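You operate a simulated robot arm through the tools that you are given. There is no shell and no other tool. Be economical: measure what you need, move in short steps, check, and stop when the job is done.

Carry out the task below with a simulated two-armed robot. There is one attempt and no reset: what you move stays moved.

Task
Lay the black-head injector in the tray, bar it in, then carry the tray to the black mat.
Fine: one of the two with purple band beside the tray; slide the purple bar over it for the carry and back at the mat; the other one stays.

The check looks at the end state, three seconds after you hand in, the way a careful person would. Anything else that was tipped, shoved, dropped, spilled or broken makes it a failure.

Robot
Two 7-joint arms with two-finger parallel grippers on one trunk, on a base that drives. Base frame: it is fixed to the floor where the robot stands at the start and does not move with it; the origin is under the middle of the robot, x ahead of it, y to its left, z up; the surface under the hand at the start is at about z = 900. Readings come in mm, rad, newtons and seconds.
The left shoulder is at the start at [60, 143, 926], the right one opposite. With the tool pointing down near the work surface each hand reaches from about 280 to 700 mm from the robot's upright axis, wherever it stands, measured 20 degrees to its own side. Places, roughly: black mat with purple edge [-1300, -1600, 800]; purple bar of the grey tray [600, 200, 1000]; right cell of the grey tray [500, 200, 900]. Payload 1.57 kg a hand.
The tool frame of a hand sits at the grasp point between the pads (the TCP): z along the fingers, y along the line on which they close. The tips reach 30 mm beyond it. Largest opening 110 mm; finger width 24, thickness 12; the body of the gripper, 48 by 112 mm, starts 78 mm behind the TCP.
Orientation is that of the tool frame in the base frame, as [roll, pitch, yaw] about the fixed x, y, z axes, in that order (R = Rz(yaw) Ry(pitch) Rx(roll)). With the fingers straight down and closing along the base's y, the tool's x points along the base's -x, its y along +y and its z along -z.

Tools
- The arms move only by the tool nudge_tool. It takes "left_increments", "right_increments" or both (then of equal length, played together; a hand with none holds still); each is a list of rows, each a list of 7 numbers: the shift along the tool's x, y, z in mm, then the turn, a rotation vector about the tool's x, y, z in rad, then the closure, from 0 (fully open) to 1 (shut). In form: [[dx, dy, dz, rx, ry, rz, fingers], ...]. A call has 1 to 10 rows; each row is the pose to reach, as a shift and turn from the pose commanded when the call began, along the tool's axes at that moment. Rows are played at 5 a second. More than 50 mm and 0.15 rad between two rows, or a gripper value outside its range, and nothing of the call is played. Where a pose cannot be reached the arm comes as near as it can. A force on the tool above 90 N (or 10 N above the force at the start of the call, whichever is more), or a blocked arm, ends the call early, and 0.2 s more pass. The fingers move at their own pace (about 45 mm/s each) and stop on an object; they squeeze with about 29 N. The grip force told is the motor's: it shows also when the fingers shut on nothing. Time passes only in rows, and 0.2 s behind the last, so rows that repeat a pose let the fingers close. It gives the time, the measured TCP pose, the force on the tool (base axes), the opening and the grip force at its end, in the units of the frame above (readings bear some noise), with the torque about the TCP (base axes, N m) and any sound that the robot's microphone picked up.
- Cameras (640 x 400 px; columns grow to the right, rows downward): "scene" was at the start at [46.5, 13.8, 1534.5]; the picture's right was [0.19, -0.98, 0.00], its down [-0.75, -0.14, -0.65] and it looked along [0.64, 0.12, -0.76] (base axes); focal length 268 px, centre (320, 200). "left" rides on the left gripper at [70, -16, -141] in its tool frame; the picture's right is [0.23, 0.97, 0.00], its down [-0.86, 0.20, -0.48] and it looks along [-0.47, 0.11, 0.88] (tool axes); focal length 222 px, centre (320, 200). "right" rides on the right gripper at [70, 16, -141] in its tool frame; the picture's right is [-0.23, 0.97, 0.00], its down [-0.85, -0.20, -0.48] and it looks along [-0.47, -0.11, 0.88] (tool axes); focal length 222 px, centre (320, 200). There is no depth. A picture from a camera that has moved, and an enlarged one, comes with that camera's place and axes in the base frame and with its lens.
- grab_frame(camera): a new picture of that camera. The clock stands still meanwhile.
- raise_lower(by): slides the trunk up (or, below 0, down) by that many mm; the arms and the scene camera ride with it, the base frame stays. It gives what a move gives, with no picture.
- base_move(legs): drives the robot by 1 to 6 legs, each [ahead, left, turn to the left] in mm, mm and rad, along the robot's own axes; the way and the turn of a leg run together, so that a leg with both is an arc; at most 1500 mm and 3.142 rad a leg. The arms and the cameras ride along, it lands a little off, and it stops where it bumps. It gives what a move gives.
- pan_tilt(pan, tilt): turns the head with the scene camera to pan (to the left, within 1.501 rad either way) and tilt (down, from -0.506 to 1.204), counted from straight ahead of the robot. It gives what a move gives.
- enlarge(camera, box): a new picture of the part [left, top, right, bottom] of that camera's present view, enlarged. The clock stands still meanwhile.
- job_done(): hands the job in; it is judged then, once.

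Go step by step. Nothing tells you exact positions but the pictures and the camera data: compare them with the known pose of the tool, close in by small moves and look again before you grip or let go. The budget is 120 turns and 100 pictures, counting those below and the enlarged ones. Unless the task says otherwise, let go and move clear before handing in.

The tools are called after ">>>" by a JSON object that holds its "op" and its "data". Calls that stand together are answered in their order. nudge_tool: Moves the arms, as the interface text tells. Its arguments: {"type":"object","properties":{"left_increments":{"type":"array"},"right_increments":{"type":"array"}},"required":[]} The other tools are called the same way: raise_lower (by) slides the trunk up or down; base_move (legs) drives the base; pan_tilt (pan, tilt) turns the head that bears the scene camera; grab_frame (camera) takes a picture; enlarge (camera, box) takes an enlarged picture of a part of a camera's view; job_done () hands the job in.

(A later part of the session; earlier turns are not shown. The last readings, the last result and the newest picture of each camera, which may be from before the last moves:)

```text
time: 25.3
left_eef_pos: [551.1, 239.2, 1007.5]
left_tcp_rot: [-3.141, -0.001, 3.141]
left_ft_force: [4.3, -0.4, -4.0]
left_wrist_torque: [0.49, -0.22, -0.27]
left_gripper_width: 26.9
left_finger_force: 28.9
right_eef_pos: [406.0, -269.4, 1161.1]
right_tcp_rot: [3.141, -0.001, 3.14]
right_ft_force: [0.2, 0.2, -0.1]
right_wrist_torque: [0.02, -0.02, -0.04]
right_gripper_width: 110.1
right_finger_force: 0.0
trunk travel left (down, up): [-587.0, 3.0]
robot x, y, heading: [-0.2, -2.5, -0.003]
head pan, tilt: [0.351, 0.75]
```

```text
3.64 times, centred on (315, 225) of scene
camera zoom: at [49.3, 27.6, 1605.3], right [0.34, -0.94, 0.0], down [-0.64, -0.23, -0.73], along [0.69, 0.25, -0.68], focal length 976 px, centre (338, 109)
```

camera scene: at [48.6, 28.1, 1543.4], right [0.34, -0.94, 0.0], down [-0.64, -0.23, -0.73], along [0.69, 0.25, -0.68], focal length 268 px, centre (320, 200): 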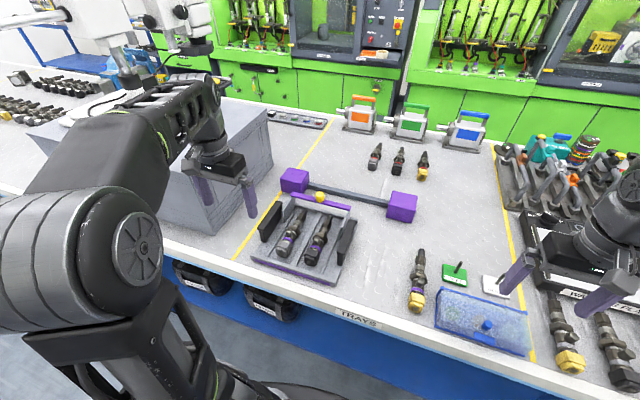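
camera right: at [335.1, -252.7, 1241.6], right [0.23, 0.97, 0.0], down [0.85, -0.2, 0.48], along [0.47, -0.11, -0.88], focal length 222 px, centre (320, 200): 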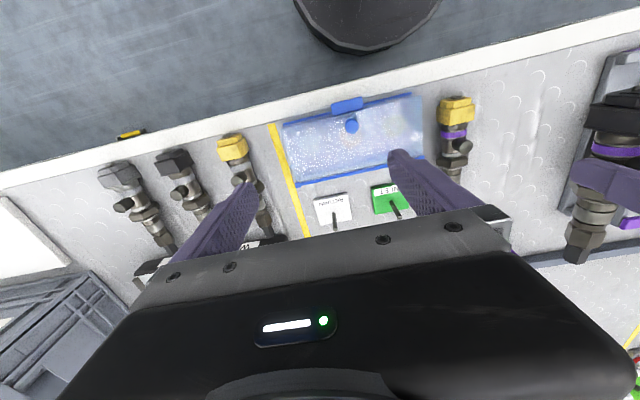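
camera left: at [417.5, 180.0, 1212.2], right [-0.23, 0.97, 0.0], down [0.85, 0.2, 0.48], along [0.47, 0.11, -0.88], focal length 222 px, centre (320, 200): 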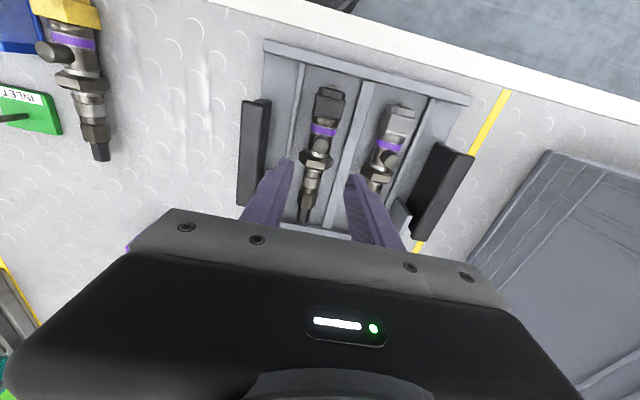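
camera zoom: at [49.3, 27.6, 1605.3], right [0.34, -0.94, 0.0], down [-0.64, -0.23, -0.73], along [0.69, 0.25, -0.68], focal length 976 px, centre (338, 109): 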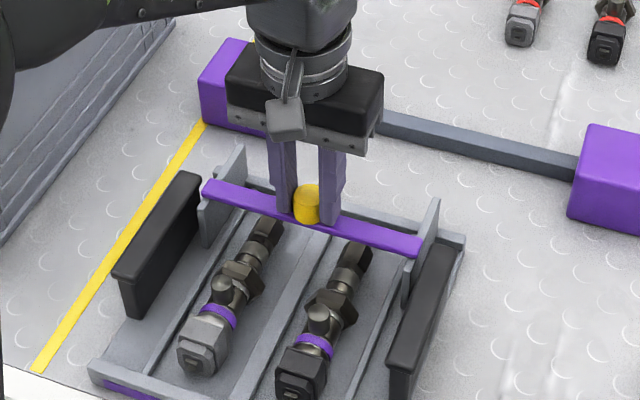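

The bar reached its stop after ~60 mm (the tray then slid a few mm with it). It is over the injectors. I'll release the knob and rise.

>>> {"op": "nudge_tool", "data": {"left_increments": [[-1, 0, 0, 0, 0, 0, 0.8], [-1, 0, 0, 0, 0, 0, 0.6], [-1, 0, -25, 0, 0, 0, 0.6], [-1, 0, -65, 0, 0, 0, 0.4], [20, 0, -100, 0, 0, 0, 0.4], [60, 0, -110, 0, 0, 0, 0.4], [100, 0, -110, 0, 0, 0, 0.4]]}}

>>> {"op": "grab_frame", "data": {"camera": "left"}}

>>> {"op": "enlarge", "data": {"camera": "left", "box": [160, 0, 500, 240]}}

```text
time: 26.9
left_eef_pos: [448.4, 239.5, 1119.7]
left_tcp_rot: [-3.14, 0.002, 3.141]
left_ft_force: [-0.2, -0.3, -0.2]
left_wrist_torque: [-0.02, 0.01, 0.01]
left_gripper_width: 65.9
left_finger_force: 0.0
right_eef_pos: [403.9, -268.2, 1161.8]
right_tcp_rot: [-3.14, 0.002, 3.14]
right_ft_force: [-1.1, 0.0, 0.1]
right_wrist_torque: [0.0, -0.02, 0.01]
right_gripper_width: 110.1
right_finger_force: 0.2
trunk travel left (down, up): [-587.0, 3.0]
robot x, y, heading: [1.8, 1.7, -0.0]
head pan, tilt: [0.351, 0.75]
```

```text
66 pictures are left
camera left: at [378.1, 222.5, 1260.8], right [-0.23, 0.97, 0.0], down [0.85, 0.2, 0.48], along [0.47, 0.11, -0.88], focal length 222 px, centre (320, 200)
```

left: 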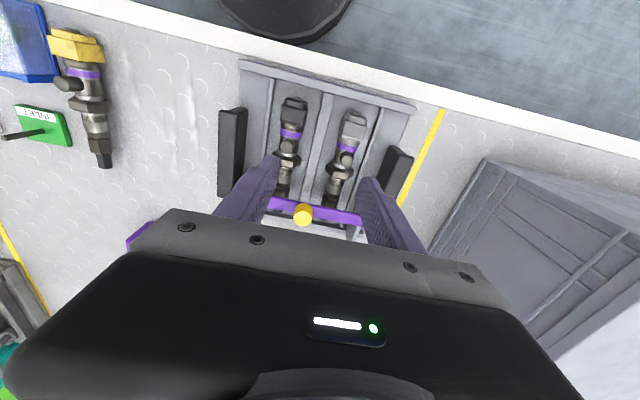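

```text
1.67 times, centred on (330, 120) of left
camera zoom: at [378.1, 222.5, 1260.8], right [-0.23, 0.97, 0.0], down [0.85, 0.2, 0.48], along [0.47, 0.11, -0.88], focal length 370 px, centre (303, 333)
```

zoom: 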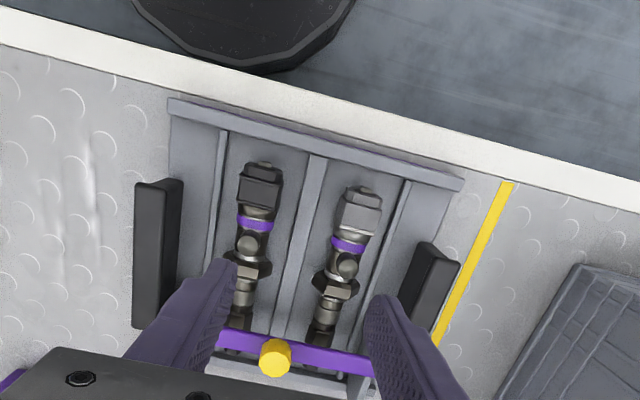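

The bar now crosses both injectors. Next I'll look toward the mat before planning the carry.

>>> {"op": "pan_tilt", "data": {"pan": -1.5, "tilt": 0.35}}

>>> {"op": "grab_frame", "data": {"camera": "scene"}}

```text
time: 28.8
left_eef_pos: [448.7, 238.8, 1118.4]
left_tcp_rot: [-3.141, 0.003, -3.141]
left_ft_force: [-0.1, 0.8, -0.2]
left_wrist_torque: [0.0, -0.01, -0.01]
left_gripper_width: 66.1
left_finger_force: 0.1
right_eef_pos: [406.2, -269.4, 1162.7]
right_tcp_rot: [3.14, -0.001, 3.141]
right_ft_force: [0.8, 1.2, 0.1]
right_wrist_torque: [-0.04, -0.03, 0.0]
right_gripper_width: 109.8
right_finger_force: 0.0
trunk travel left (down, up): [-587.0, 3.0]
robot x, y, heading: [1.1, -2.3, 0.001]
head pan, tilt: [-1.499, 0.351]
```

```text
64 pictures are left
camera scene: at [-22.9, -93.8, 1641.0], right [-1.0, -0.07, 0.0], down [-0.02, 0.34, -0.94], along [0.07, -0.94, -0.34], focal length 268 px, centre (320, 200)
```

scene: 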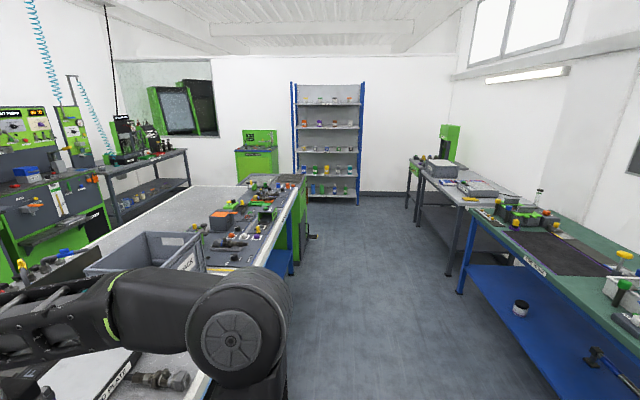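

>>> {"op": "enlarge", "data": {"camera": "scene", "box": [440, 170, 640, 330]}}

```text
2.50 times, centred on (540, 250) of scene
camera zoom: at [-22.9, -93.8, 1641.0], right [-1.0, -0.07, 0.0], down [-0.02, 0.34, -0.94], along [0.07, -0.94, -0.34], focal length 671 px, centre (-230, 75)
```

zoom: 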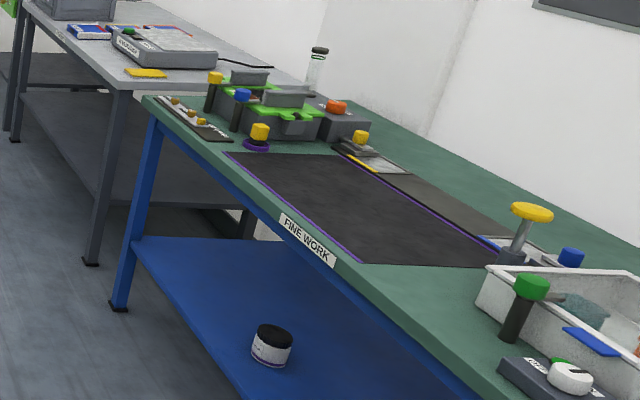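

The mat on the "FINE WORK" bench spans about x −1165…−1450, y −1350…−1870 at z 800, and the bench edge is at x ≈ −1100. Now I'll bring both hands near the tray's handles to see them.

>>> {"op": "nudge_tool", "data": {"left_increments": [[-10, 30, 0, 0, 0, 0, 0.3], [-20, 65, 10, 0, 0, 0, 0.3], [-32, 95, 20, 0, 0, 0, 0.3], [-32, 98, 30, 0, 0, 0, 0.3], [-32, 98, 30, 0, 0, 0, 0.3], [-32, 98, 30, 0, 0, 0, 0.3], [-32, 98, 30, 0, 0, 0, 0.3], [-32, 98, 30, 0, 0, 0, 0.3], [-32, 98, 30, 0, 0, 0, 0.3], [-32, 98, 30, 0, 0, 0, 0.3]], "right_increments": [[0, 40, 0, 0, 0, 0, 0.3], [-10, 80, 0, 0, 0, 0, 0.3], [-20, 120, 0, 0, 0, 0, 0.3], [-30, 160, 10, 0, 0, 0, 0.3], [-40, 200, 20, 0, 0, 0, 0.3], [-50, 240, 30, 0, 0, 0, 0.3], [-60, 275, 40, 0, 0, 0, 0.3], [-65, 310, 55, 0, 0, 0, 0.3], [-65, 340, 70, 0, 0, 0, 0.3], [-65, 360, 70, 0, 0, 0, 0.3]]}}

>>> {"op": "pan_tilt", "data": {"pan": 0.351, "tilt": 0.8}}

>>> {"op": "grab_frame", "data": {"camera": "right"}}

>>> {"op": "grab_frame", "data": {"camera": "left"}}

>>> {"op": "enlarge", "data": {"camera": "scene", "box": [230, 150, 410, 280]}}

```text
time: 31.0
left_eef_pos: [483.6, 335.3, 1088.5]
left_tcp_rot: [3.141, 0.002, -3.139]
left_ft_force: [-0.1, 0.0, -0.9]
left_wrist_torque: [0.0, -0.01, -0.01]
left_gripper_width: 77.1
left_finger_force: 0.1
right_eef_pos: [471.8, 90.5, 1091.5]
right_tcp_rot: [3.141, 0.001, -3.141]
right_ft_force: [0.0, 0.4, -0.1]
right_wrist_torque: [-0.02, 0.03, -0.02]
right_gripper_width: 77.1
right_finger_force: 0.0
trunk travel left (down, up): [-587.0, 3.0]
robot x, y, heading: [3.8, -1.6, 0.002]
head pan, tilt: [-1.499, 0.351]
```

```text
time: 32.8
left_eef_pos: [484.2, 337.5, 1088.3]
left_tcp_rot: [-3.141, 0.0, 3.141]
left_ft_force: [-0.1, 0.3, -1.1]
left_wrist_torque: [-0.03, -0.03, -0.02]
left_gripper_width: 76.8
left_finger_force: 0.0
right_eef_pos: [471.4, 89.2, 1091.0]
right_tcp_rot: [-3.141, 0.0, -3.141]
right_ft_force: [0.1, 0.3, -0.6]
right_wrist_torque: [0.03, 0.01, -0.01]
right_gripper_width: 77.0
right_finger_force: 0.2
trunk travel left (down, up): [-587.0, 3.0]
robot x, y, heading: [0.8, 0.9, 0.002]
head pan, tilt: [0.351, 0.799]
```

```text
62 pictures are left
camera right: at [400.1, 105.7, 1233.9], right [0.23, 0.97, 0.0], down [0.85, -0.2, 0.48], along [0.47, -0.11, -0.88], focal length 222 px, centre (320, 200)
```

right: 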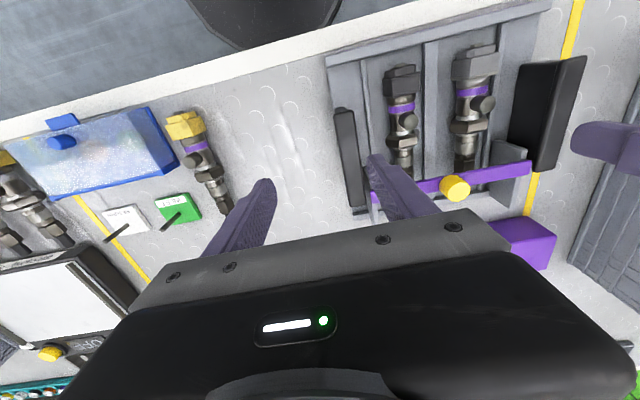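

```text
61 pictures are left
camera left: at [413.8, 319.1, 1230.1], right [-0.23, 0.97, 0.0], down [0.85, 0.2, 0.48], along [0.47, 0.11, -0.88], focal length 222 px, centre (320, 200)
```

left: 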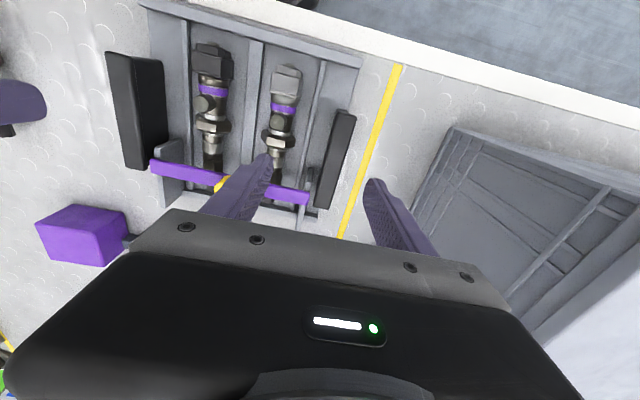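

```text
3.08 times, centred on (320, 215) of scene
camera zoom: at [46.1, 26.9, 1601.4], right [0.34, -0.94, 0.0], down [-0.67, -0.25, -0.7], along [0.65, 0.24, -0.72], focal length 826 px, centre (320, 154)
```

zoom: 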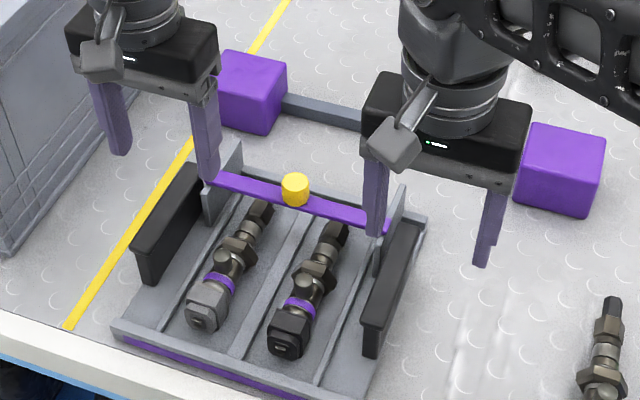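

>>> {"op": "enlarge", "data": {"camera": "left", "box": [90, 20, 370, 220]}}

>>> {"op": "enlarge", "data": {"camera": "right", "box": [310, 20, 590, 230]}}

```text
2.00 times, centred on (230, 120) of left
camera zoom: at [413.8, 319.1, 1230.1], right [-0.23, 0.97, 0.0], down [0.85, 0.2, 0.48], along [0.47, 0.11, -0.88], focal length 444 px, centre (500, 360)
```

zoom: 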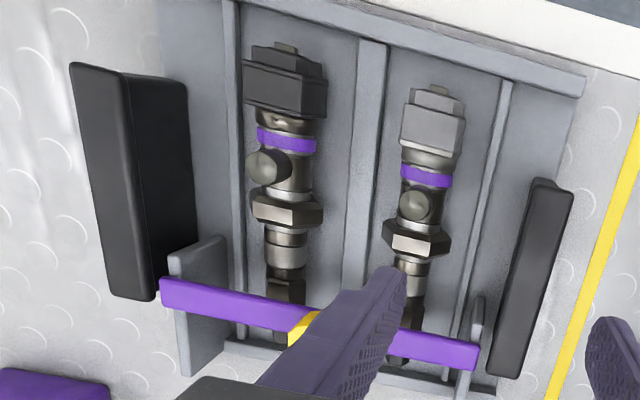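

```text
1.90 times, centred on (450, 125) of right
camera zoom: at [400.1, 105.7, 1233.9], right [0.23, 0.97, 0.0], down [0.85, -0.2, 0.48], along [0.47, -0.11, -0.88], focal length 423 px, centre (72, 343)
```

zoom: 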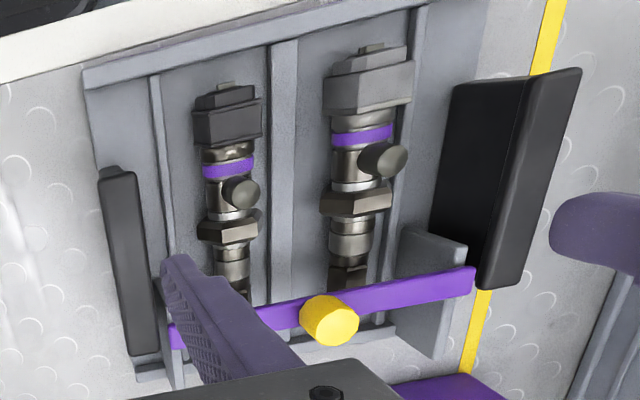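

Both handles are vertical slabs with tops at z ≈ 973: left at y 339–365 and right at y 114–140, both x ≈ 441–563. I'll position both hands above them at x ≈ 497.

>>> {"op": "nudge_tool", "data": {"left_increments": [[-6, 8, 20, 0, 0, 0, 0.5], [-12, 14, 45, 0, 0, 0, 0.55], [-12, 14, 75, 0, 0, 0, 0.55]], "right_increments": [[-12, 15, 20, 0, 0, 0, 0.5], [-25, 37, 45, 0, 0, 0, 0.55], [-25, 37, 77, 0, 0, 0, 0.55]]}}

>>> {"op": "enlarge", "data": {"camera": "left", "box": [160, 50, 480, 250]}}

>>> {"op": "enlarge", "data": {"camera": "right", "box": [160, 50, 480, 250]}}

```text
time: 33.6
left_eef_pos: [493.5, 351.1, 1013.4]
left_tcp_rot: [-3.141, 0.0, -3.141]
left_ft_force: [0.2, 0.4, -0.2]
left_wrist_torque: [0.0, 0.0, 0.03]
left_gripper_width: 49.5
left_finger_force: 0.0
right_eef_pos: [496.1, 128.2, 1017.1]
right_tcp_rot: [3.141, 0.0, 3.141]
right_ft_force: [-0.3, 0.4, -1.0]
right_wrist_torque: [0.01, -0.01, -0.01]
right_gripper_width: 49.6
right_finger_force: 0.1
trunk travel left (down, up): [-587.0, 3.0]
robot x, y, heading: [3.5, -0.4, 0.001]
head pan, tilt: [0.351, 0.799]
```

```text
2.00 times, centred on (320, 150) of left
camera zoom: at [424.4, 333.0, 1154.7], right [-0.23, 0.97, 0.0], down [0.85, 0.2, 0.48], along [0.47, 0.11, -0.88], focal length 444 px, centre (320, 300)
```

zoom: 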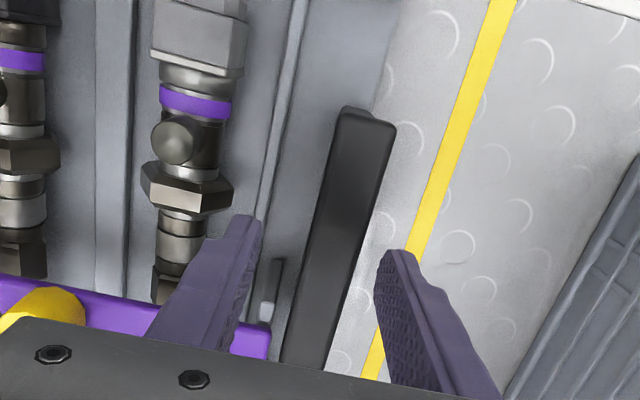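

```text
2.00 times, centred on (320, 150) of right
camera zoom: at [426.1, 144.0, 1158.9], right [0.23, 0.97, 0.0], down [0.85, -0.2, 0.48], along [0.47, -0.11, -0.88], focal length 444 px, centre (320, 300)
```

zoom: 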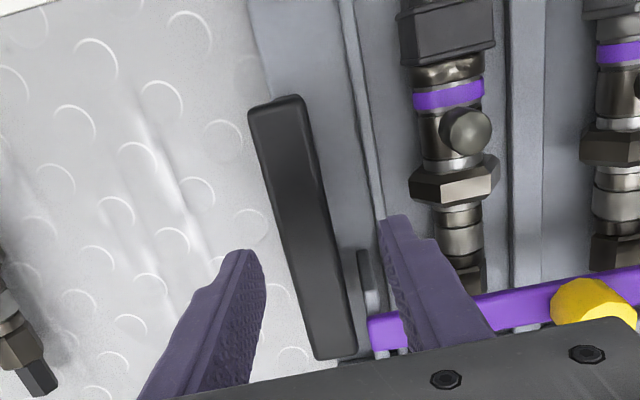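

The upright plates start at x ≈ 511, so I'll grip at x ≈ 486 and correct y (left 355, right 123). Then I'll descend to z ≈ 962.

>>> {"op": "nudge_tool", "data": {"left_increments": [[8, 4, 5, 0, 0, 0, 0.55], [8, 4, 25, 0, 0, 0, 0.55], [8, 4, 40, 0, 0, 0, 0.55], [8, 4, 51, 0, 0, 0, 0.55]], "right_increments": [[11, -5, 5, 0, 0, 0, 0.55], [11, -5, 25, 0, 0, 0, 0.55], [11, -5, 42, 0, 0, 0, 0.55], [11, -5, 54, 0, 0, 0, 0.55]]}}

>>> {"op": "enlarge", "data": {"camera": "left", "box": [160, 50, 480, 250]}}

>>> {"op": "enlarge", "data": {"camera": "right", "box": [160, 50, 480, 250]}}

```text
time: 34.6
left_eef_pos: [486.0, 355.2, 960.8]
left_tcp_rot: [3.141, 0.001, -3.141]
left_ft_force: [-1.1, -0.1, -0.2]
left_wrist_torque: [0.02, 0.0, 0.03]
left_gripper_width: 49.6
left_finger_force: 0.0
right_eef_pos: [484.1, 122.3, 961.1]
right_tcp_rot: [3.138, 0.003, -3.14]
right_ft_force: [1.0, -0.4, -1.2]
right_wrist_torque: [0.01, -0.03, 0.02]
right_gripper_width: 49.5
right_finger_force: 0.0
trunk travel left (down, up): [-587.0, 3.0]
robot x, y, heading: [3.8, -0.2, -0.003]
head pan, tilt: [0.351, 0.799]
```

```text
2.00 times, centred on (320, 150) of left
camera zoom: at [416.6, 337.7, 1103.4], right [-0.23, 0.97, 0.0], down [0.86, 0.2, 0.48], along [0.47, 0.11, -0.88], focal length 444 px, centre (320, 300)
```

zoom: 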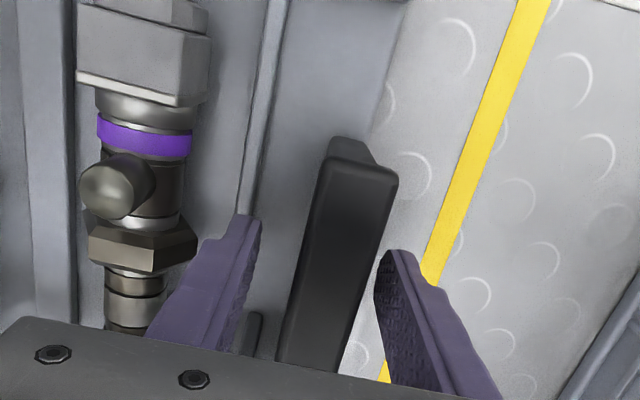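

```text
2.00 times, centred on (320, 150) of right
camera zoom: at [414.1, 139.5, 1102.7], right [0.23, 0.97, 0.0], down [0.85, -0.2, 0.48], along [0.47, -0.11, -0.88], focal length 444 px, centre (320, 300)
```

zoom: 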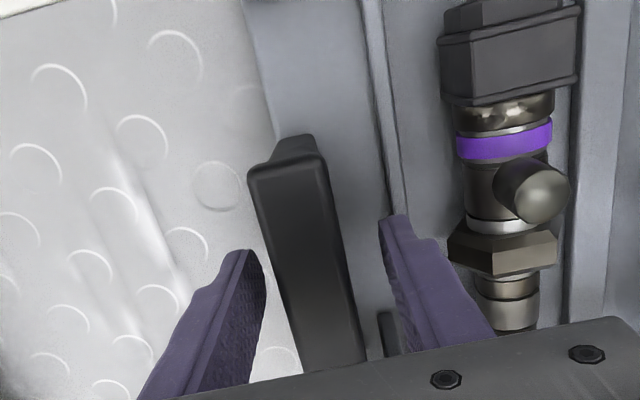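

>>> {"op": "nudge_tool", "data": {"left_increments": [[0, 0, 0, 0, 0, 0, 0.7], [0, 0, 0, 0, 0, 0, 0.85], [0, 0, 0, 0, 0, 0, 1], [0, 0, 0, 0, 0, 0, 1]], "right_increments": [[0, 0, 0, 0, 0, 0, 0.7], [0, 0, 0, 0, 0, 0, 0.85], [0, 0, 0, 0, 0, 0, 1], [0, 0, 0, 0, 0, 0, 1]]}}

>>> {"op": "grab_frame", "data": {"camera": "scene"}}

```text
time: 35.6
left_eef_pos: [486.6, 357.4, 961.7]
left_tcp_rot: [3.14, 0.002, 3.141]
left_ft_force: [0.9, 13.3, -0.9]
left_wrist_torque: [-0.11, -0.46, -0.48]
left_gripper_width: 23.6
left_finger_force: 29.0
right_eef_pos: [484.6, 122.4, 961.6]
right_tcp_rot: [-3.14, 0.0, 3.139]
right_ft_force: [-1.3, -8.3, 2.8]
right_wrist_torque: [0.18, 0.27, -0.32]
right_gripper_width: 23.8
right_finger_force: 28.8
trunk travel left (down, up): [-587.0, 3.0]
robot x, y, heading: [1.3, 1.0, 0.002]
head pan, tilt: [0.351, 0.799]
```

```text
53 pictures are left
camera scene: at [46.1, 27.8, 1601.4], right [0.34, -0.94, 0.0], down [-0.67, -0.25, -0.7], along [0.65, 0.24, -0.72], focal length 268 px, centre (320, 200)
```

scene: 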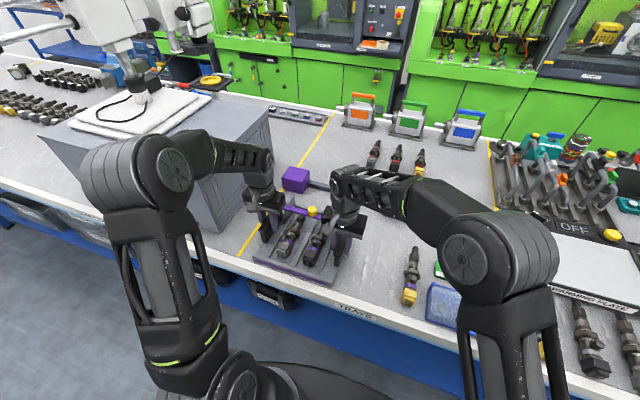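

Both handles are gripped at 23.7 mm. I'll relax the sideways strain a little and lift slowly together.

>>> {"op": "nudge_tool", "data": {"left_increments": [[0, 1.5, 0, 0, 0, 0, 1], [0, 1.5, -5, 0, 0, 0, 1], [0, 1.5, -12, 0, 0, 0, 1], [0, 1.5, -20, 0, 0, 0, 1]], "right_increments": [[0, -1, 0, 0, 0, 0, 1], [0, -1, -5, 0, 0, 0, 1], [0, -1, -12, 0, 0, 0, 1], [0, -1, -20, 0, 0, 0, 1]]}}

>>> {"op": "enlarge", "data": {"camera": "scene", "box": [230, 150, 410, 300]}}

```text
time: 36.6
left_eef_pos: [486.6, 356.7, 980.7]
left_tcp_rot: [-3.14, -0.001, 3.141]
left_ft_force: [-3.9, 3.9, -5.3]
left_wrist_torque: [-0.17, 0.34, -0.45]
left_gripper_width: 23.4
left_finger_force: 29.0
right_eef_pos: [484.6, 121.9, 980.0]
right_tcp_rot: [-3.141, 0.0, 3.141]
right_ft_force: [3.9, -4.5, -8.1]
right_wrist_torque: [-0.15, -0.24, -0.46]
right_gripper_width: 23.8
right_finger_force: 29.1
trunk travel left (down, up): [-587.0, 3.0]
robot x, y, heading: [-1.1, 1.5, -0.004]
head pan, tilt: [0.351, 0.799]
```

```text
2.67 times, centred on (320, 225) of scene
camera zoom: at [46.9, 27.2, 1601.3], right [0.34, -0.94, 0.0], down [-0.67, -0.25, -0.7], along [0.65, 0.24, -0.72], focal length 716 px, centre (320, 133)
```

zoom: 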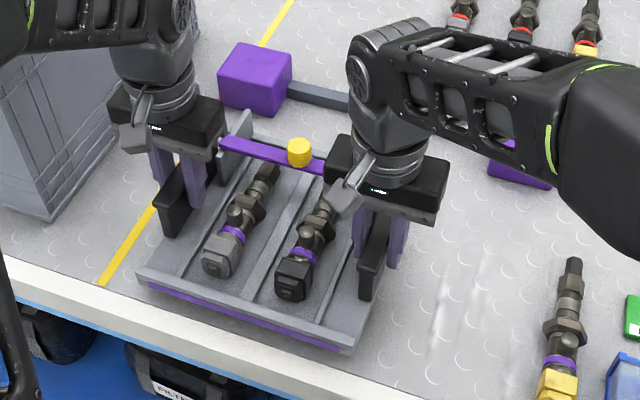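

Lifted, about 1.4 kg total and level. I'll raise it another 80 mm.

>>> {"op": "nudge_tool", "data": {"left_increments": [[0, 0, -12, 0, 0, 0, 1], [0, 0, -24, 0, 0, 0, 1], [0, 0, -36, 0, 0, 0, 1], [0, 0, -48, 0, 0, 0, 1], [0, 0, -60, 0, 0, 0, 1], [0, 0, -72, 0, 0, 0, 1], [0, 0, -80, 0, 0, 0, 1]], "right_increments": [[0, 0, -12, 0, 0, 0, 1], [0, 0, -24, 0, 0, 0, 1], [0, 0, -36, 0, 0, 0, 1], [0, 0, -48, 0, 0, 0, 1], [0, 0, -60, 0, 0, 0, 1], [0, 0, -72, 0, 0, 0, 1], [0, 0, -80, 0, 0, 0, 1]]}}

>>> {"op": "grab_frame", "data": {"camera": "scene"}}

```text
time: 38.2
left_eef_pos: [487.0, 357.6, 1062.2]
left_tcp_rot: [-3.138, 0.001, 3.14]
left_ft_force: [-4.8, -3.7, -4.2]
left_wrist_torque: [-0.21, 0.08, -0.53]
left_gripper_width: 23.8
left_finger_force: 28.6
right_eef_pos: [485.2, 122.6, 1062.3]
right_tcp_rot: [3.14, 0.0, -3.141]
right_ft_force: [4.3, 3.1, -7.8]
right_wrist_torque: [-0.28, 0.05, -0.59]
right_gripper_width: 23.6
right_finger_force: 28.7
trunk travel left (down, up): [-587.0, 3.0]
robot x, y, heading: [-1.4, -0.3, -0.002]
head pan, tilt: [0.351, 0.799]
```

```text
51 pictures are left
camera scene: at [47.0, 27.4, 1601.3], right [0.34, -0.94, 0.0], down [-0.67, -0.25, -0.7], along [0.65, 0.24, -0.72], focal length 268 px, centre (320, 200)
```

scene: 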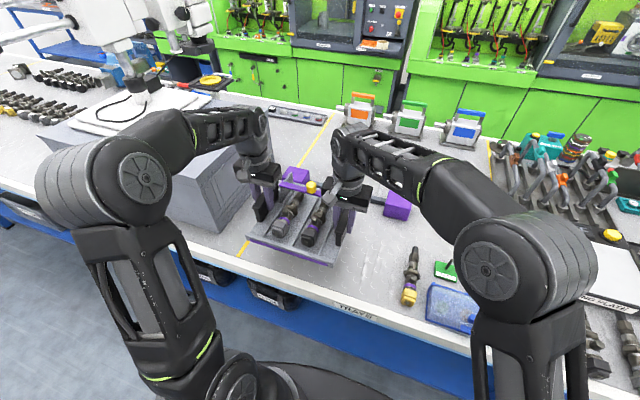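

The tray is clear of the table by ~100 mm. I'll back away from the table.

>>> {"op": "base_move", "data": {"legs": [[-350, 0, 0]]}}

>>> {"op": "pan_tilt", "data": {"pan": -1.5, "tilt": 0.5}}

>>> {"op": "grab_frame", "data": {"camera": "scene"}}

>>> {"op": "grab_frame", "data": {"camera": "left"}}

```text
time: 40.5
left_eef_pos: [135.5, 358.9, 1060.5]
left_tcp_rot: [-3.14, -0.001, -3.137]
left_ft_force: [-3.3, -13.9, -6.2]
left_wrist_torque: [0.07, -0.04, -0.37]
left_gripper_width: 23.8
left_finger_force: 29.3
right_eef_pos: [134.7, 124.3, 1062.1]
right_tcp_rot: [3.139, 0.002, -3.136]
right_ft_force: [2.9, 12.9, -5.5]
right_wrist_torque: [-0.17, 0.07, -0.47]
right_gripper_width: 24.0
right_finger_force: 29.5
trunk travel left (down, up): [-587.0, 3.0]
robot x, y, heading: [-353.0, -3.6, 0.005]
head pan, tilt: [0.351, 0.799]
```

```text
time: 42.3
left_eef_pos: [135.5, 358.8, 1060.7]
left_tcp_rot: [-3.139, 0.0, -3.138]
left_ft_force: [-4.1, -2.2, -4.6]
left_wrist_torque: [-0.11, 0.11, -0.36]
left_gripper_width: 23.8
left_finger_force: 29.3
right_eef_pos: [135.6, 125.3, 1061.1]
right_tcp_rot: [3.141, 0.0, -3.136]
right_ft_force: [3.7, 2.8, -8.1]
right_wrist_torque: [-0.16, -0.02, -0.46]
right_gripper_width: 23.7
right_finger_force: 29.0
trunk travel left (down, up): [-587.0, 3.0]
robot x, y, heading: [-347.8, -2.6, 0.002]
head pan, tilt: [-1.499, 0.499]
```

```text
50 pictures are left
camera scene: at [-371.5, -91.9, 1627.4], right [-1.0, -0.08, 0.0], down [-0.04, 0.48, -0.88], along [0.07, -0.88, -0.48], focal length 268 px, centre (320, 200)
```

scene: 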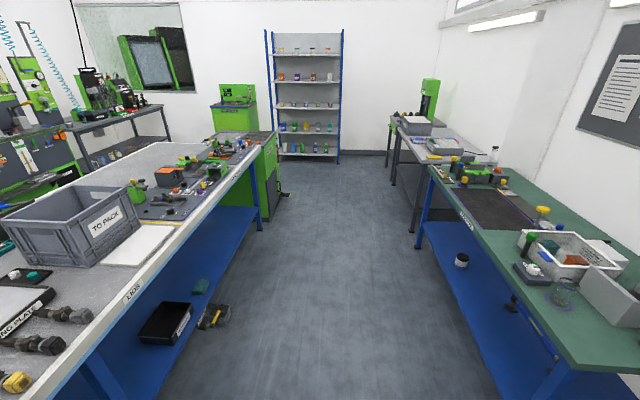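

```text
49 pictures are left
camera left: at [65.3, 341.1, 1202.7], right [-0.23, 0.97, 0.0], down [0.85, 0.2, 0.48], along [0.47, 0.11, -0.88], focal length 222 px, centre (320, 200)
```

left: 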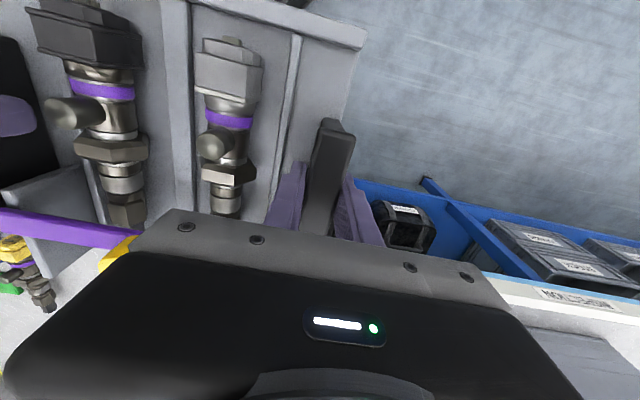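

The tray is steady and the aisle is clear. I'll shift the tray sideways to be centred in front of the robot before turning.

>>> {"op": "nudge_tool", "data": {"left_increments": [[0, -12, 0, 0, 0, 0, 1], [0, -36, 0, 0, 0, 0, 1], [0, -60, 0, 0, 0, 0, 1], [0, -84, 0, 0, 0, 0, 1], [0, -108, 0, 0, 0, 0, 1], [0, -132, 0, 0, 0, 0, 1], [0, -156, 0, 0, 0, 0, 1], [0, -180, 0, 0, 0, 0, 1], [0, -204, 0, 0, 0, 0, 1], [0, -225, 0, 0, 0, 0, 1]], "right_increments": [[0, -12, 0, 0, 0, 0, 1], [0, -36, 0, 0, 0, 0, 1], [0, -60, 0, 0, 0, 0, 1], [0, -84, 0, 0, 0, 0, 1], [0, -108, 0, 0, 0, 0, 1], [0, -132, 0, 0, 0, 0, 1], [0, -156, 0, 0, 0, 0, 1], [0, -180, 0, 0, 0, 0, 1], [0, -204, 0, 0, 0, 0, 1], [0, -225, 0, 0, 0, 0, 1]]}}

>>> {"op": "base_move", "data": {"legs": [[0, 0, -0.8], [0, 0, -0.77]]}}

>>> {"op": "pan_tilt", "data": {"pan": 0.0, "tilt": 0.8}}

>>> {"op": "grab_frame", "data": {"camera": "scene"}}

```text
time: 44.5
left_eef_pos: [136.1, 130.9, 1062.8]
left_tcp_rot: [3.141, -0.002, -3.137]
left_ft_force: [-2.6, -0.9, -7.6]
left_wrist_torque: [0.05, -0.73, -0.36]
left_gripper_width: 23.5
left_finger_force: 28.6
right_eef_pos: [135.3, -102.2, 1061.0]
right_tcp_rot: [3.14, -0.002, -3.137]
right_ft_force: [4.3, 0.9, -5.7]
right_wrist_torque: [0.12, 0.89, -0.41]
right_gripper_width: 23.8
right_finger_force: 29.3
trunk travel left (down, up): [-587.0, 3.0]
robot x, y, heading: [-351.0, -0.8, 0.009]
head pan, tilt: [-1.499, 0.499]
```

```text
time: 49.0
left_eef_pos: [-224.2, -488.9, 1062.4]
left_tcp_rot: [-3.141, -0.002, 1.56]
left_ft_force: [2.9, 2.3, -5.4]
left_wrist_torque: [0.13, -0.02, -0.34]
left_gripper_width: 23.5
left_finger_force: 29.1
right_eef_pos: [-458.6, -486.0, 1062.2]
right_tcp_rot: [3.141, 0.003, 1.561]
right_ft_force: [-3.3, -3.0, -7.1]
right_wrist_torque: [0.03, 0.0, -0.33]
right_gripper_width: 23.8
right_finger_force: 28.9
trunk travel left (down, up): [-587.0, 3.0]
robot x, y, heading: [-351.4, -1.7, -1.583]
head pan, tilt: [-1.499, 0.499]
```

```text
time: 50.6
left_eef_pos: [-222.5, -488.8, 1061.4]
left_tcp_rot: [-3.141, -0.002, 1.56]
left_ft_force: [-1.3, 2.7, -6.2]
left_wrist_torque: [0.02, 0.07, -0.24]
left_gripper_width: 23.6
left_finger_force: 28.8
right_eef_pos: [-457.2, -484.8, 1062.8]
right_tcp_rot: [3.14, 0.001, 1.561]
right_ft_force: [0.8, -2.1, -7.4]
right_wrist_torque: [0.11, 0.14, -0.32]
right_gripper_width: 23.7
right_finger_force: 28.9
trunk travel left (down, up): [-587.0, 3.0]
robot x, y, heading: [-350.1, -1.5, -1.576]
head pan, tilt: [0.0, 0.799]
```

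```text
48 pictures are left
camera scene: at [-350.3, -53.6, 1601.4], right [-1.0, 0.01, 0.0], down [0.01, 0.72, -0.7], along [-0.01, -0.7, -0.72], focal length 268 px, centre (320, 200)
```

scene: 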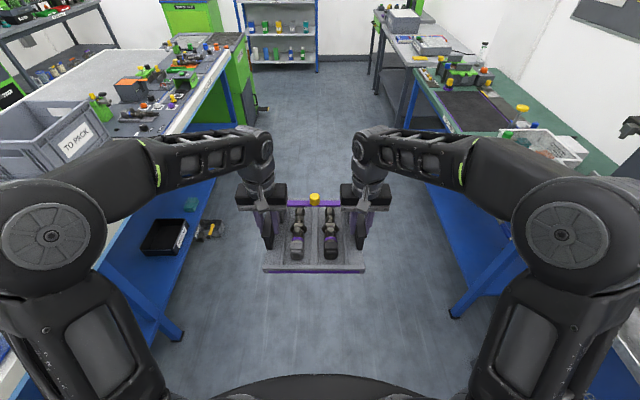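

I'm facing the aisle with the tray steady. I'll drive along the aisle to y ≈ −1590, then turn right to face the FINE WORK bench.

>>> {"op": "base_move", "data": {"legs": [[800, 0, 0], [788, 0, 0], [0, 0, -0.78], [0, 0, -0.785]]}}

>>> {"op": "grab_frame", "data": {"camera": "scene"}}

```text
time: 62.9
left_eef_pos: [-848.0, -1706.6, 1061.4]
left_tcp_rot: [3.14, 0.001, -0.026]
left_ft_force: [2.3, 0.9, -6.2]
left_wrist_torque: [-0.01, -0.03, -0.21]
left_gripper_width: 23.7
left_finger_force: 29.4
right_eef_pos: [-841.4, -1472.6, 1062.6]
right_tcp_rot: [3.142, 0.0, -0.022]
right_ft_force: [-1.9, -0.5, -7.0]
right_wrist_torque: [0.01, -0.12, -0.28]
right_gripper_width: 23.6
right_finger_force: 29.1
trunk travel left (down, up): [-587.0, 3.0]
robot x, y, heading: [-357.7, -1585.6, 3.123]
head pan, tilt: [0.0, 0.799]
```

```text
47 pictures are left
camera scene: at [-410.6, -1585.4, 1601.3], right [0.02, 1.0, 0.0], down [0.72, -0.02, -0.7], along [-0.7, 0.01, -0.72], focal length 268 px, centre (320, 200)
```

scene: 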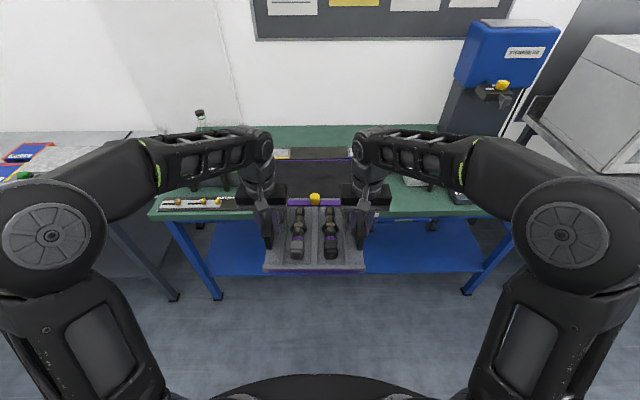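

>>> {"op": "base_move", "data": {"legs": [[0, 0, 0.023]]}}

>>> {"op": "enlarge", "data": {"camera": "scene", "box": [220, 110, 420, 280]}}

```text
time: 63.7
left_eef_pos: [-845.4, -1718.5, 1062.5]
left_tcp_rot: [-3.141, -0.002, -0.001]
left_ft_force: [1.8, 0.9, -5.7]
left_wrist_torque: [0.05, 0.14, -0.19]
left_gripper_width: 23.7
left_finger_force: 28.7
right_eef_pos: [-845.3, -1484.5, 1061.7]
right_tcp_rot: [3.139, 0.0, 0.001]
right_ft_force: [-2.3, -1.8, -7.3]
right_wrist_torque: [0.15, -0.31, -0.23]
right_gripper_width: 23.7
right_finger_force: 29.0
trunk travel left (down, up): [-587.0, 3.0]
robot x, y, heading: [-357.9, -1584.4, -3.137]
head pan, tilt: [0.0, 0.799]
```

```text
2.35 times, centred on (320, 195) of scene
camera zoom: at [-410.7, -1587.1, 1601.3], right [0.0, 1.0, 0.0], down [0.72, 0.0, -0.7], along [-0.7, 0.0, -0.72], focal length 632 px, centre (320, 212)
```

zoom: 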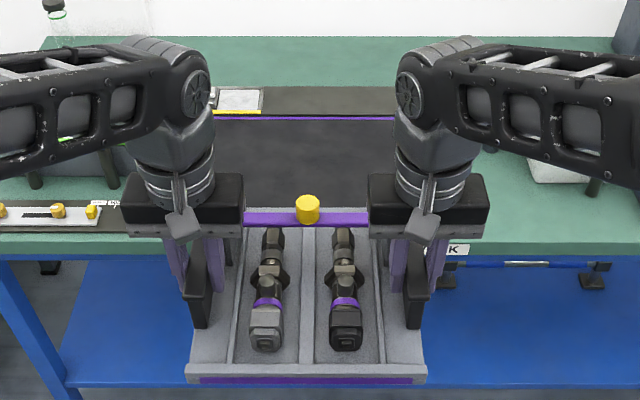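

The mat's edges are x ≈ −1165 and −1461. The tray centre sits ~21 mm beyond the hands, so the hands should end at x ≈ −1290. I'll drive ahead 380 mm.

>>> {"op": "base_move", "data": {"legs": [[380, 0, 0]]}}

>>> {"op": "grab_frame", "data": {"camera": "scene"}}

>>> {"op": "grab_frame", "data": {"camera": "left"}}

>>> {"op": "grab_frame", "data": {"camera": "right"}}

```text
time: 66.0
left_eef_pos: [-1220.6, -1723.4, 1062.6]
left_tcp_rot: [3.141, -0.001, 0.006]
left_ft_force: [1.2, 2.5, -6.4]
left_wrist_torque: [-0.06, -0.13, -0.14]
left_gripper_width: 23.8
left_finger_force: 29.3
right_eef_pos: [-1221.8, -1489.4, 1061.0]
right_tcp_rot: [3.14, -0.001, 0.009]
right_ft_force: [-2.2, -1.4, -6.6]
right_wrist_torque: [0.06, -0.09, -0.24]
right_gripper_width: 23.9
right_finger_force: 29.2
trunk travel left (down, up): [-587.0, 3.0]
robot x, y, heading: [-734.8, -1587.0, -3.131]
head pan, tilt: [0.0, 0.799]
```

```text
45 pictures are left
camera scene: at [-787.5, -1589.2, 1601.3], right [-0.01, 1.0, 0.0], down [0.72, 0.01, -0.7], along [-0.7, -0.01, -0.72], focal length 268 px, centre (320, 200)
```

scene: 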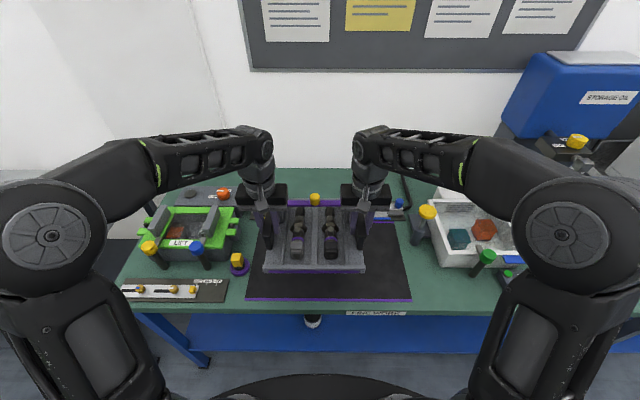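

```text
44 pictures are left
camera left: at [-1151.5, -1707.5, 1203.9], right [0.23, -0.97, 0.0], down [-0.85, -0.21, 0.48], along [-0.46, -0.11, -0.88], focal length 222 px, centre (320, 200)
```

left: 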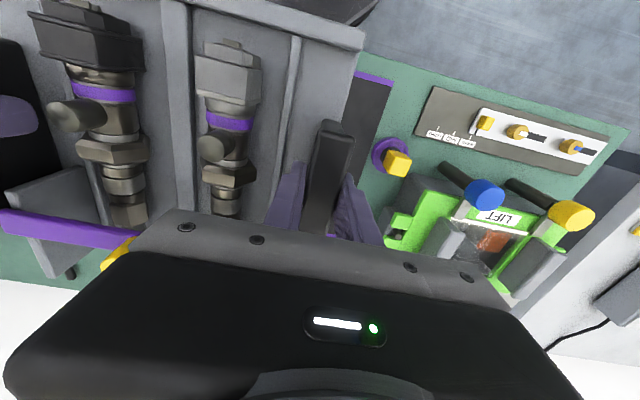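

```text
43 pictures are left
camera right: at [-1152.5, -1504.5, 1203.6], right [-0.22, -0.98, 0.0], down [-0.86, 0.19, 0.48], along [-0.47, 0.1, -0.88], focal length 222 px, centre (320, 200)
```

right: 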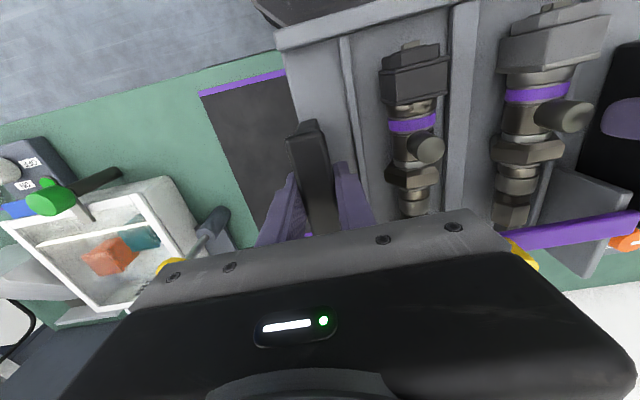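

Close-up, the mat's near edge is x ≈ −1138 and its y range is −1818…−1310, so the tray (y −1723…−1489) is well inside sideways. I'll push the tray 58 mm forward with the arms, then check.

>>> {"op": "nudge_tool", "data": {"left_increments": [[-8, 0, 0, 0, 0, 0, 1], [-20, 0, 0, 0, 0, 0, 1], [-32, 0, 0, 0, 0, 0, 1], [-44, 0, 0, 0, 0, 0, 1], [-58, 0, 0, 0, 0, 0, 1]], "right_increments": [[-8, 0, 0, 0, 0, 0, 1], [-20, 0, 0, 0, 0, 0, 1], [-32, 0, 0, 0, 0, 0, 1], [-44, 0, 0, 0, 0, 0, 1], [-58, 0, 0, 0, 0, 0, 1]]}}

>>> {"op": "raise_lower", "data": {"by": -150}}

>>> {"op": "grab_frame", "data": {"camera": "scene"}}

>>> {"op": "grab_frame", "data": {"camera": "right"}}

```text
time: 67.2
left_eef_pos: [-1279.5, -1723.8, 1061.4]
left_tcp_rot: [3.141, -0.006, 0.006]
left_ft_force: [0.9, 3.8, -6.6]
left_wrist_torque: [-0.2, 0.03, -0.01]
left_gripper_width: 23.6
left_finger_force: 29.8
right_eef_pos: [-1280.6, -1488.7, 1061.5]
right_tcp_rot: [3.14, 0.0, 0.008]
right_ft_force: [-1.1, -3.1, -6.0]
right_wrist_torque: [-0.02, -0.24, -0.19]
right_gripper_width: 24.0
right_finger_force: 29.0
trunk travel left (down, up): [-587.0, 3.0]
robot x, y, heading: [-737.9, -1591.6, -3.134]
head pan, tilt: [0.0, 0.799]
```

```text
time: 69.0
left_eef_pos: [-1278.1, -1723.2, 912.6]
left_tcp_rot: [3.141, -0.004, 0.008]
left_ft_force: [1.2, 2.9, -5.4]
left_wrist_torque: [-0.03, -0.22, -0.09]
left_gripper_width: 23.3
left_finger_force: 28.9
right_eef_pos: [-1278.4, -1490.6, 912.0]
right_tcp_rot: [3.139, 0.0, 0.009]
right_ft_force: [-1.4, -2.8, -7.0]
right_wrist_torque: [0.03, 0.05, -0.18]
right_gripper_width: 23.7
right_finger_force: 28.9
trunk travel left (down, up): [-437.0, 153.0]
robot x, y, heading: [-736.4, -1584.9, -3.133]
head pan, tilt: [0.0, 0.799]
```

```text
42 pictures are left
camera scene: at [-786.2, -1589.2, 1451.4], right [-0.01, 1.0, 0.0], down [0.72, 0.01, -0.7], along [-0.7, -0.01, -0.72], focal length 268 px, centre (320, 200)
```

scene: 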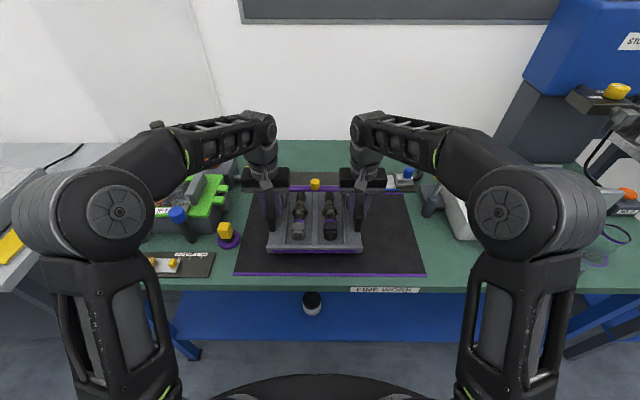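

```text
41 pictures are left
camera right: at [-1210.0, -1504.7, 1053.9], right [-0.22, -0.98, 0.0], down [-0.86, 0.19, 0.48], along [-0.47, 0.1, -0.88], focal length 222 px, centre (320, 200)
```

right: 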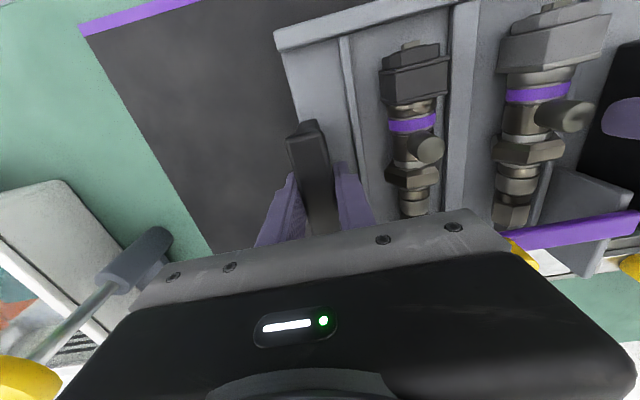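

>>> {"op": "enlarge", "data": {"camera": "scene", "box": [220, 160, 440, 290]}}

```text
2.91 times, centred on (330, 225) of scene
camera zoom: at [-786.2, -1589.2, 1451.4], right [-0.01, 1.0, 0.0], down [0.72, 0.01, -0.7], along [-0.7, -0.01, -0.72], focal length 781 px, centre (291, 127)
```

zoom: 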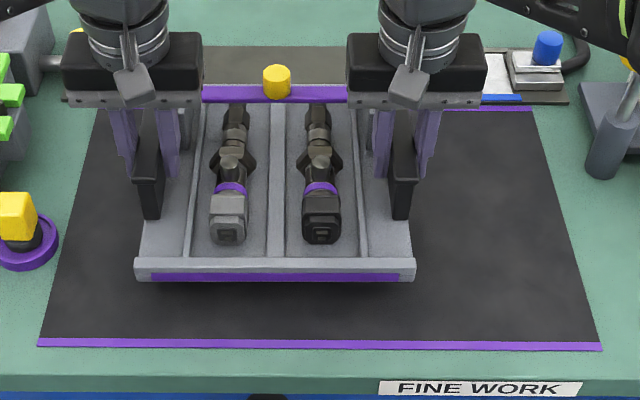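

The mat spans x −1140…−1455 and the tray is centred on it. I'll lower to just above it, then touch down gently.

>>> {"op": "raise_lower", "data": {"by": -42}}

>>> {"op": "nudge_tool", "data": {"left_increments": [[0, 0, 1, 0, 0, 0, 1], [0, 0, 2, 0, 0, 0, 1], [0, 0, 3, 0, 0, 0, 1], [0, 0, 4, 0, 0, 0, 1], [0, 0, 5, 0, 0, 0, 1]], "right_increments": [[0, 0, 1, 0, 0, 0, 1], [0, 0, 2, 0, 0, 0, 1], [0, 0, 3, 0, 0, 0, 1], [0, 0, 4, 0, 0, 0, 1], [0, 0, 5, 0, 0, 0, 1]]}}

```text
time: 69.8
left_eef_pos: [-1276.3, -1721.5, 874.3]
left_tcp_rot: [-3.14, 0.008, 0.006]
left_ft_force: [-3.3, 0.4, 26.6]
left_wrist_torque: [-0.04, 0.05, -0.18]
left_gripper_width: 24.2
left_finger_force: 29.0
right_eef_pos: [-1277.3, -1489.2, 874.8]
right_tcp_rot: [3.138, 0.006, 0.008]
right_ft_force: [-2.8, 1.3, 26.5]
right_wrist_torque: [0.01, 0.0, -0.65]
right_gripper_width: 24.1
right_finger_force: 29.3
trunk travel left (down, up): [-395.0, 195.0]
robot x, y, heading: [-736.6, -1589.4, -3.137]
head pan, tilt: [0.0, 0.799]
```

```text
time: 71.0
left_eef_pos: [-1274.7, -1723.9, 867.1]
left_tcp_rot: [-3.141, 0.004, 0.007]
left_ft_force: [-5.1, 6.1, 26.7]
left_wrist_torque: [-0.11, -0.1, -0.03]
left_gripper_width: 23.7
left_finger_force: 28.9
right_eef_pos: [-1277.0, -1488.6, 867.1]
right_tcp_rot: [3.14, 0.003, 0.01]
right_ft_force: [-1.1, -3.2, 26.5]
right_wrist_torque: [0.08, -0.06, -0.2]
right_gripper_width: 23.7
right_finger_force: 29.0
trunk travel left (down, up): [-395.0, 195.0]
robot x, y, heading: [-732.4, -1586.7, -3.132]
head pan, tilt: [0.0, 0.799]
```

The tray touched down and is resting on the mat. I'll open both grippers and rise clear.

>>> {"op": "nudge_tool", "data": {"left_increments": [[0, 0, -3, 0, 0, 0, 1], [0, 0, -3, 0, 0, 0, 0.75], [0, 0, -3, 0, 0, 0, 0.55], [0, 0, -3, 0, 0, 0, 0.55]], "right_increments": [[0, 0, -3, 0, 0, 0, 1], [0, 0, -3, 0, 0, 0, 0.75], [0, 0, -3, 0, 0, 0, 0.55], [0, 0, -3, 0, 0, 0, 0.55]]}}

>>> {"op": "enlarge", "data": {"camera": "scene", "box": [220, 170, 440, 300]}}

```text
time: 72.0
left_eef_pos: [-1277.0, -1724.1, 867.5]
left_tcp_rot: [3.14, -0.003, 0.009]
left_ft_force: [0.7, -2.8, -1.3]
left_wrist_torque: [-0.12, -0.02, -0.09]
left_gripper_width: 47.9
left_finger_force: 0.1
right_eef_pos: [-1279.6, -1488.0, 869.0]
right_tcp_rot: [-3.141, -0.002, 0.009]
right_ft_force: [2.1, 2.9, -3.1]
right_wrist_torque: [0.21, -0.09, 0.02]
right_gripper_width: 46.1
right_finger_force: 0.0
trunk travel left (down, up): [-395.0, 195.0]
robot x, y, heading: [-732.9, -1589.1, -3.135]
head pan, tilt: [0.0, 0.799]
```

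```text
2.91 times, centred on (330, 235) of scene
camera zoom: at [-785.3, -1589.1, 1409.2], right [-0.01, 1.0, 0.0], down [0.72, 0.01, -0.7], along [-0.7, -0.01, -0.72], focal length 781 px, centre (291, 98)
```

zoom: 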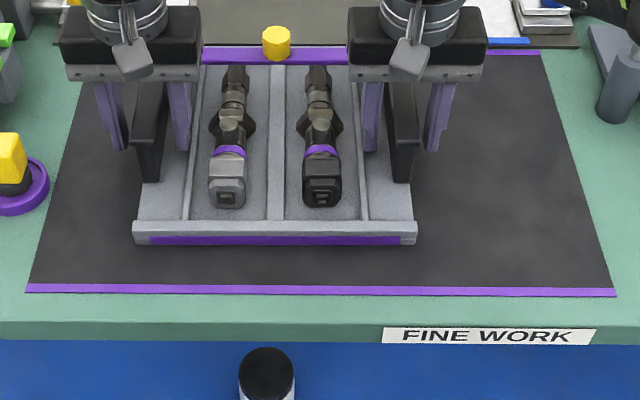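

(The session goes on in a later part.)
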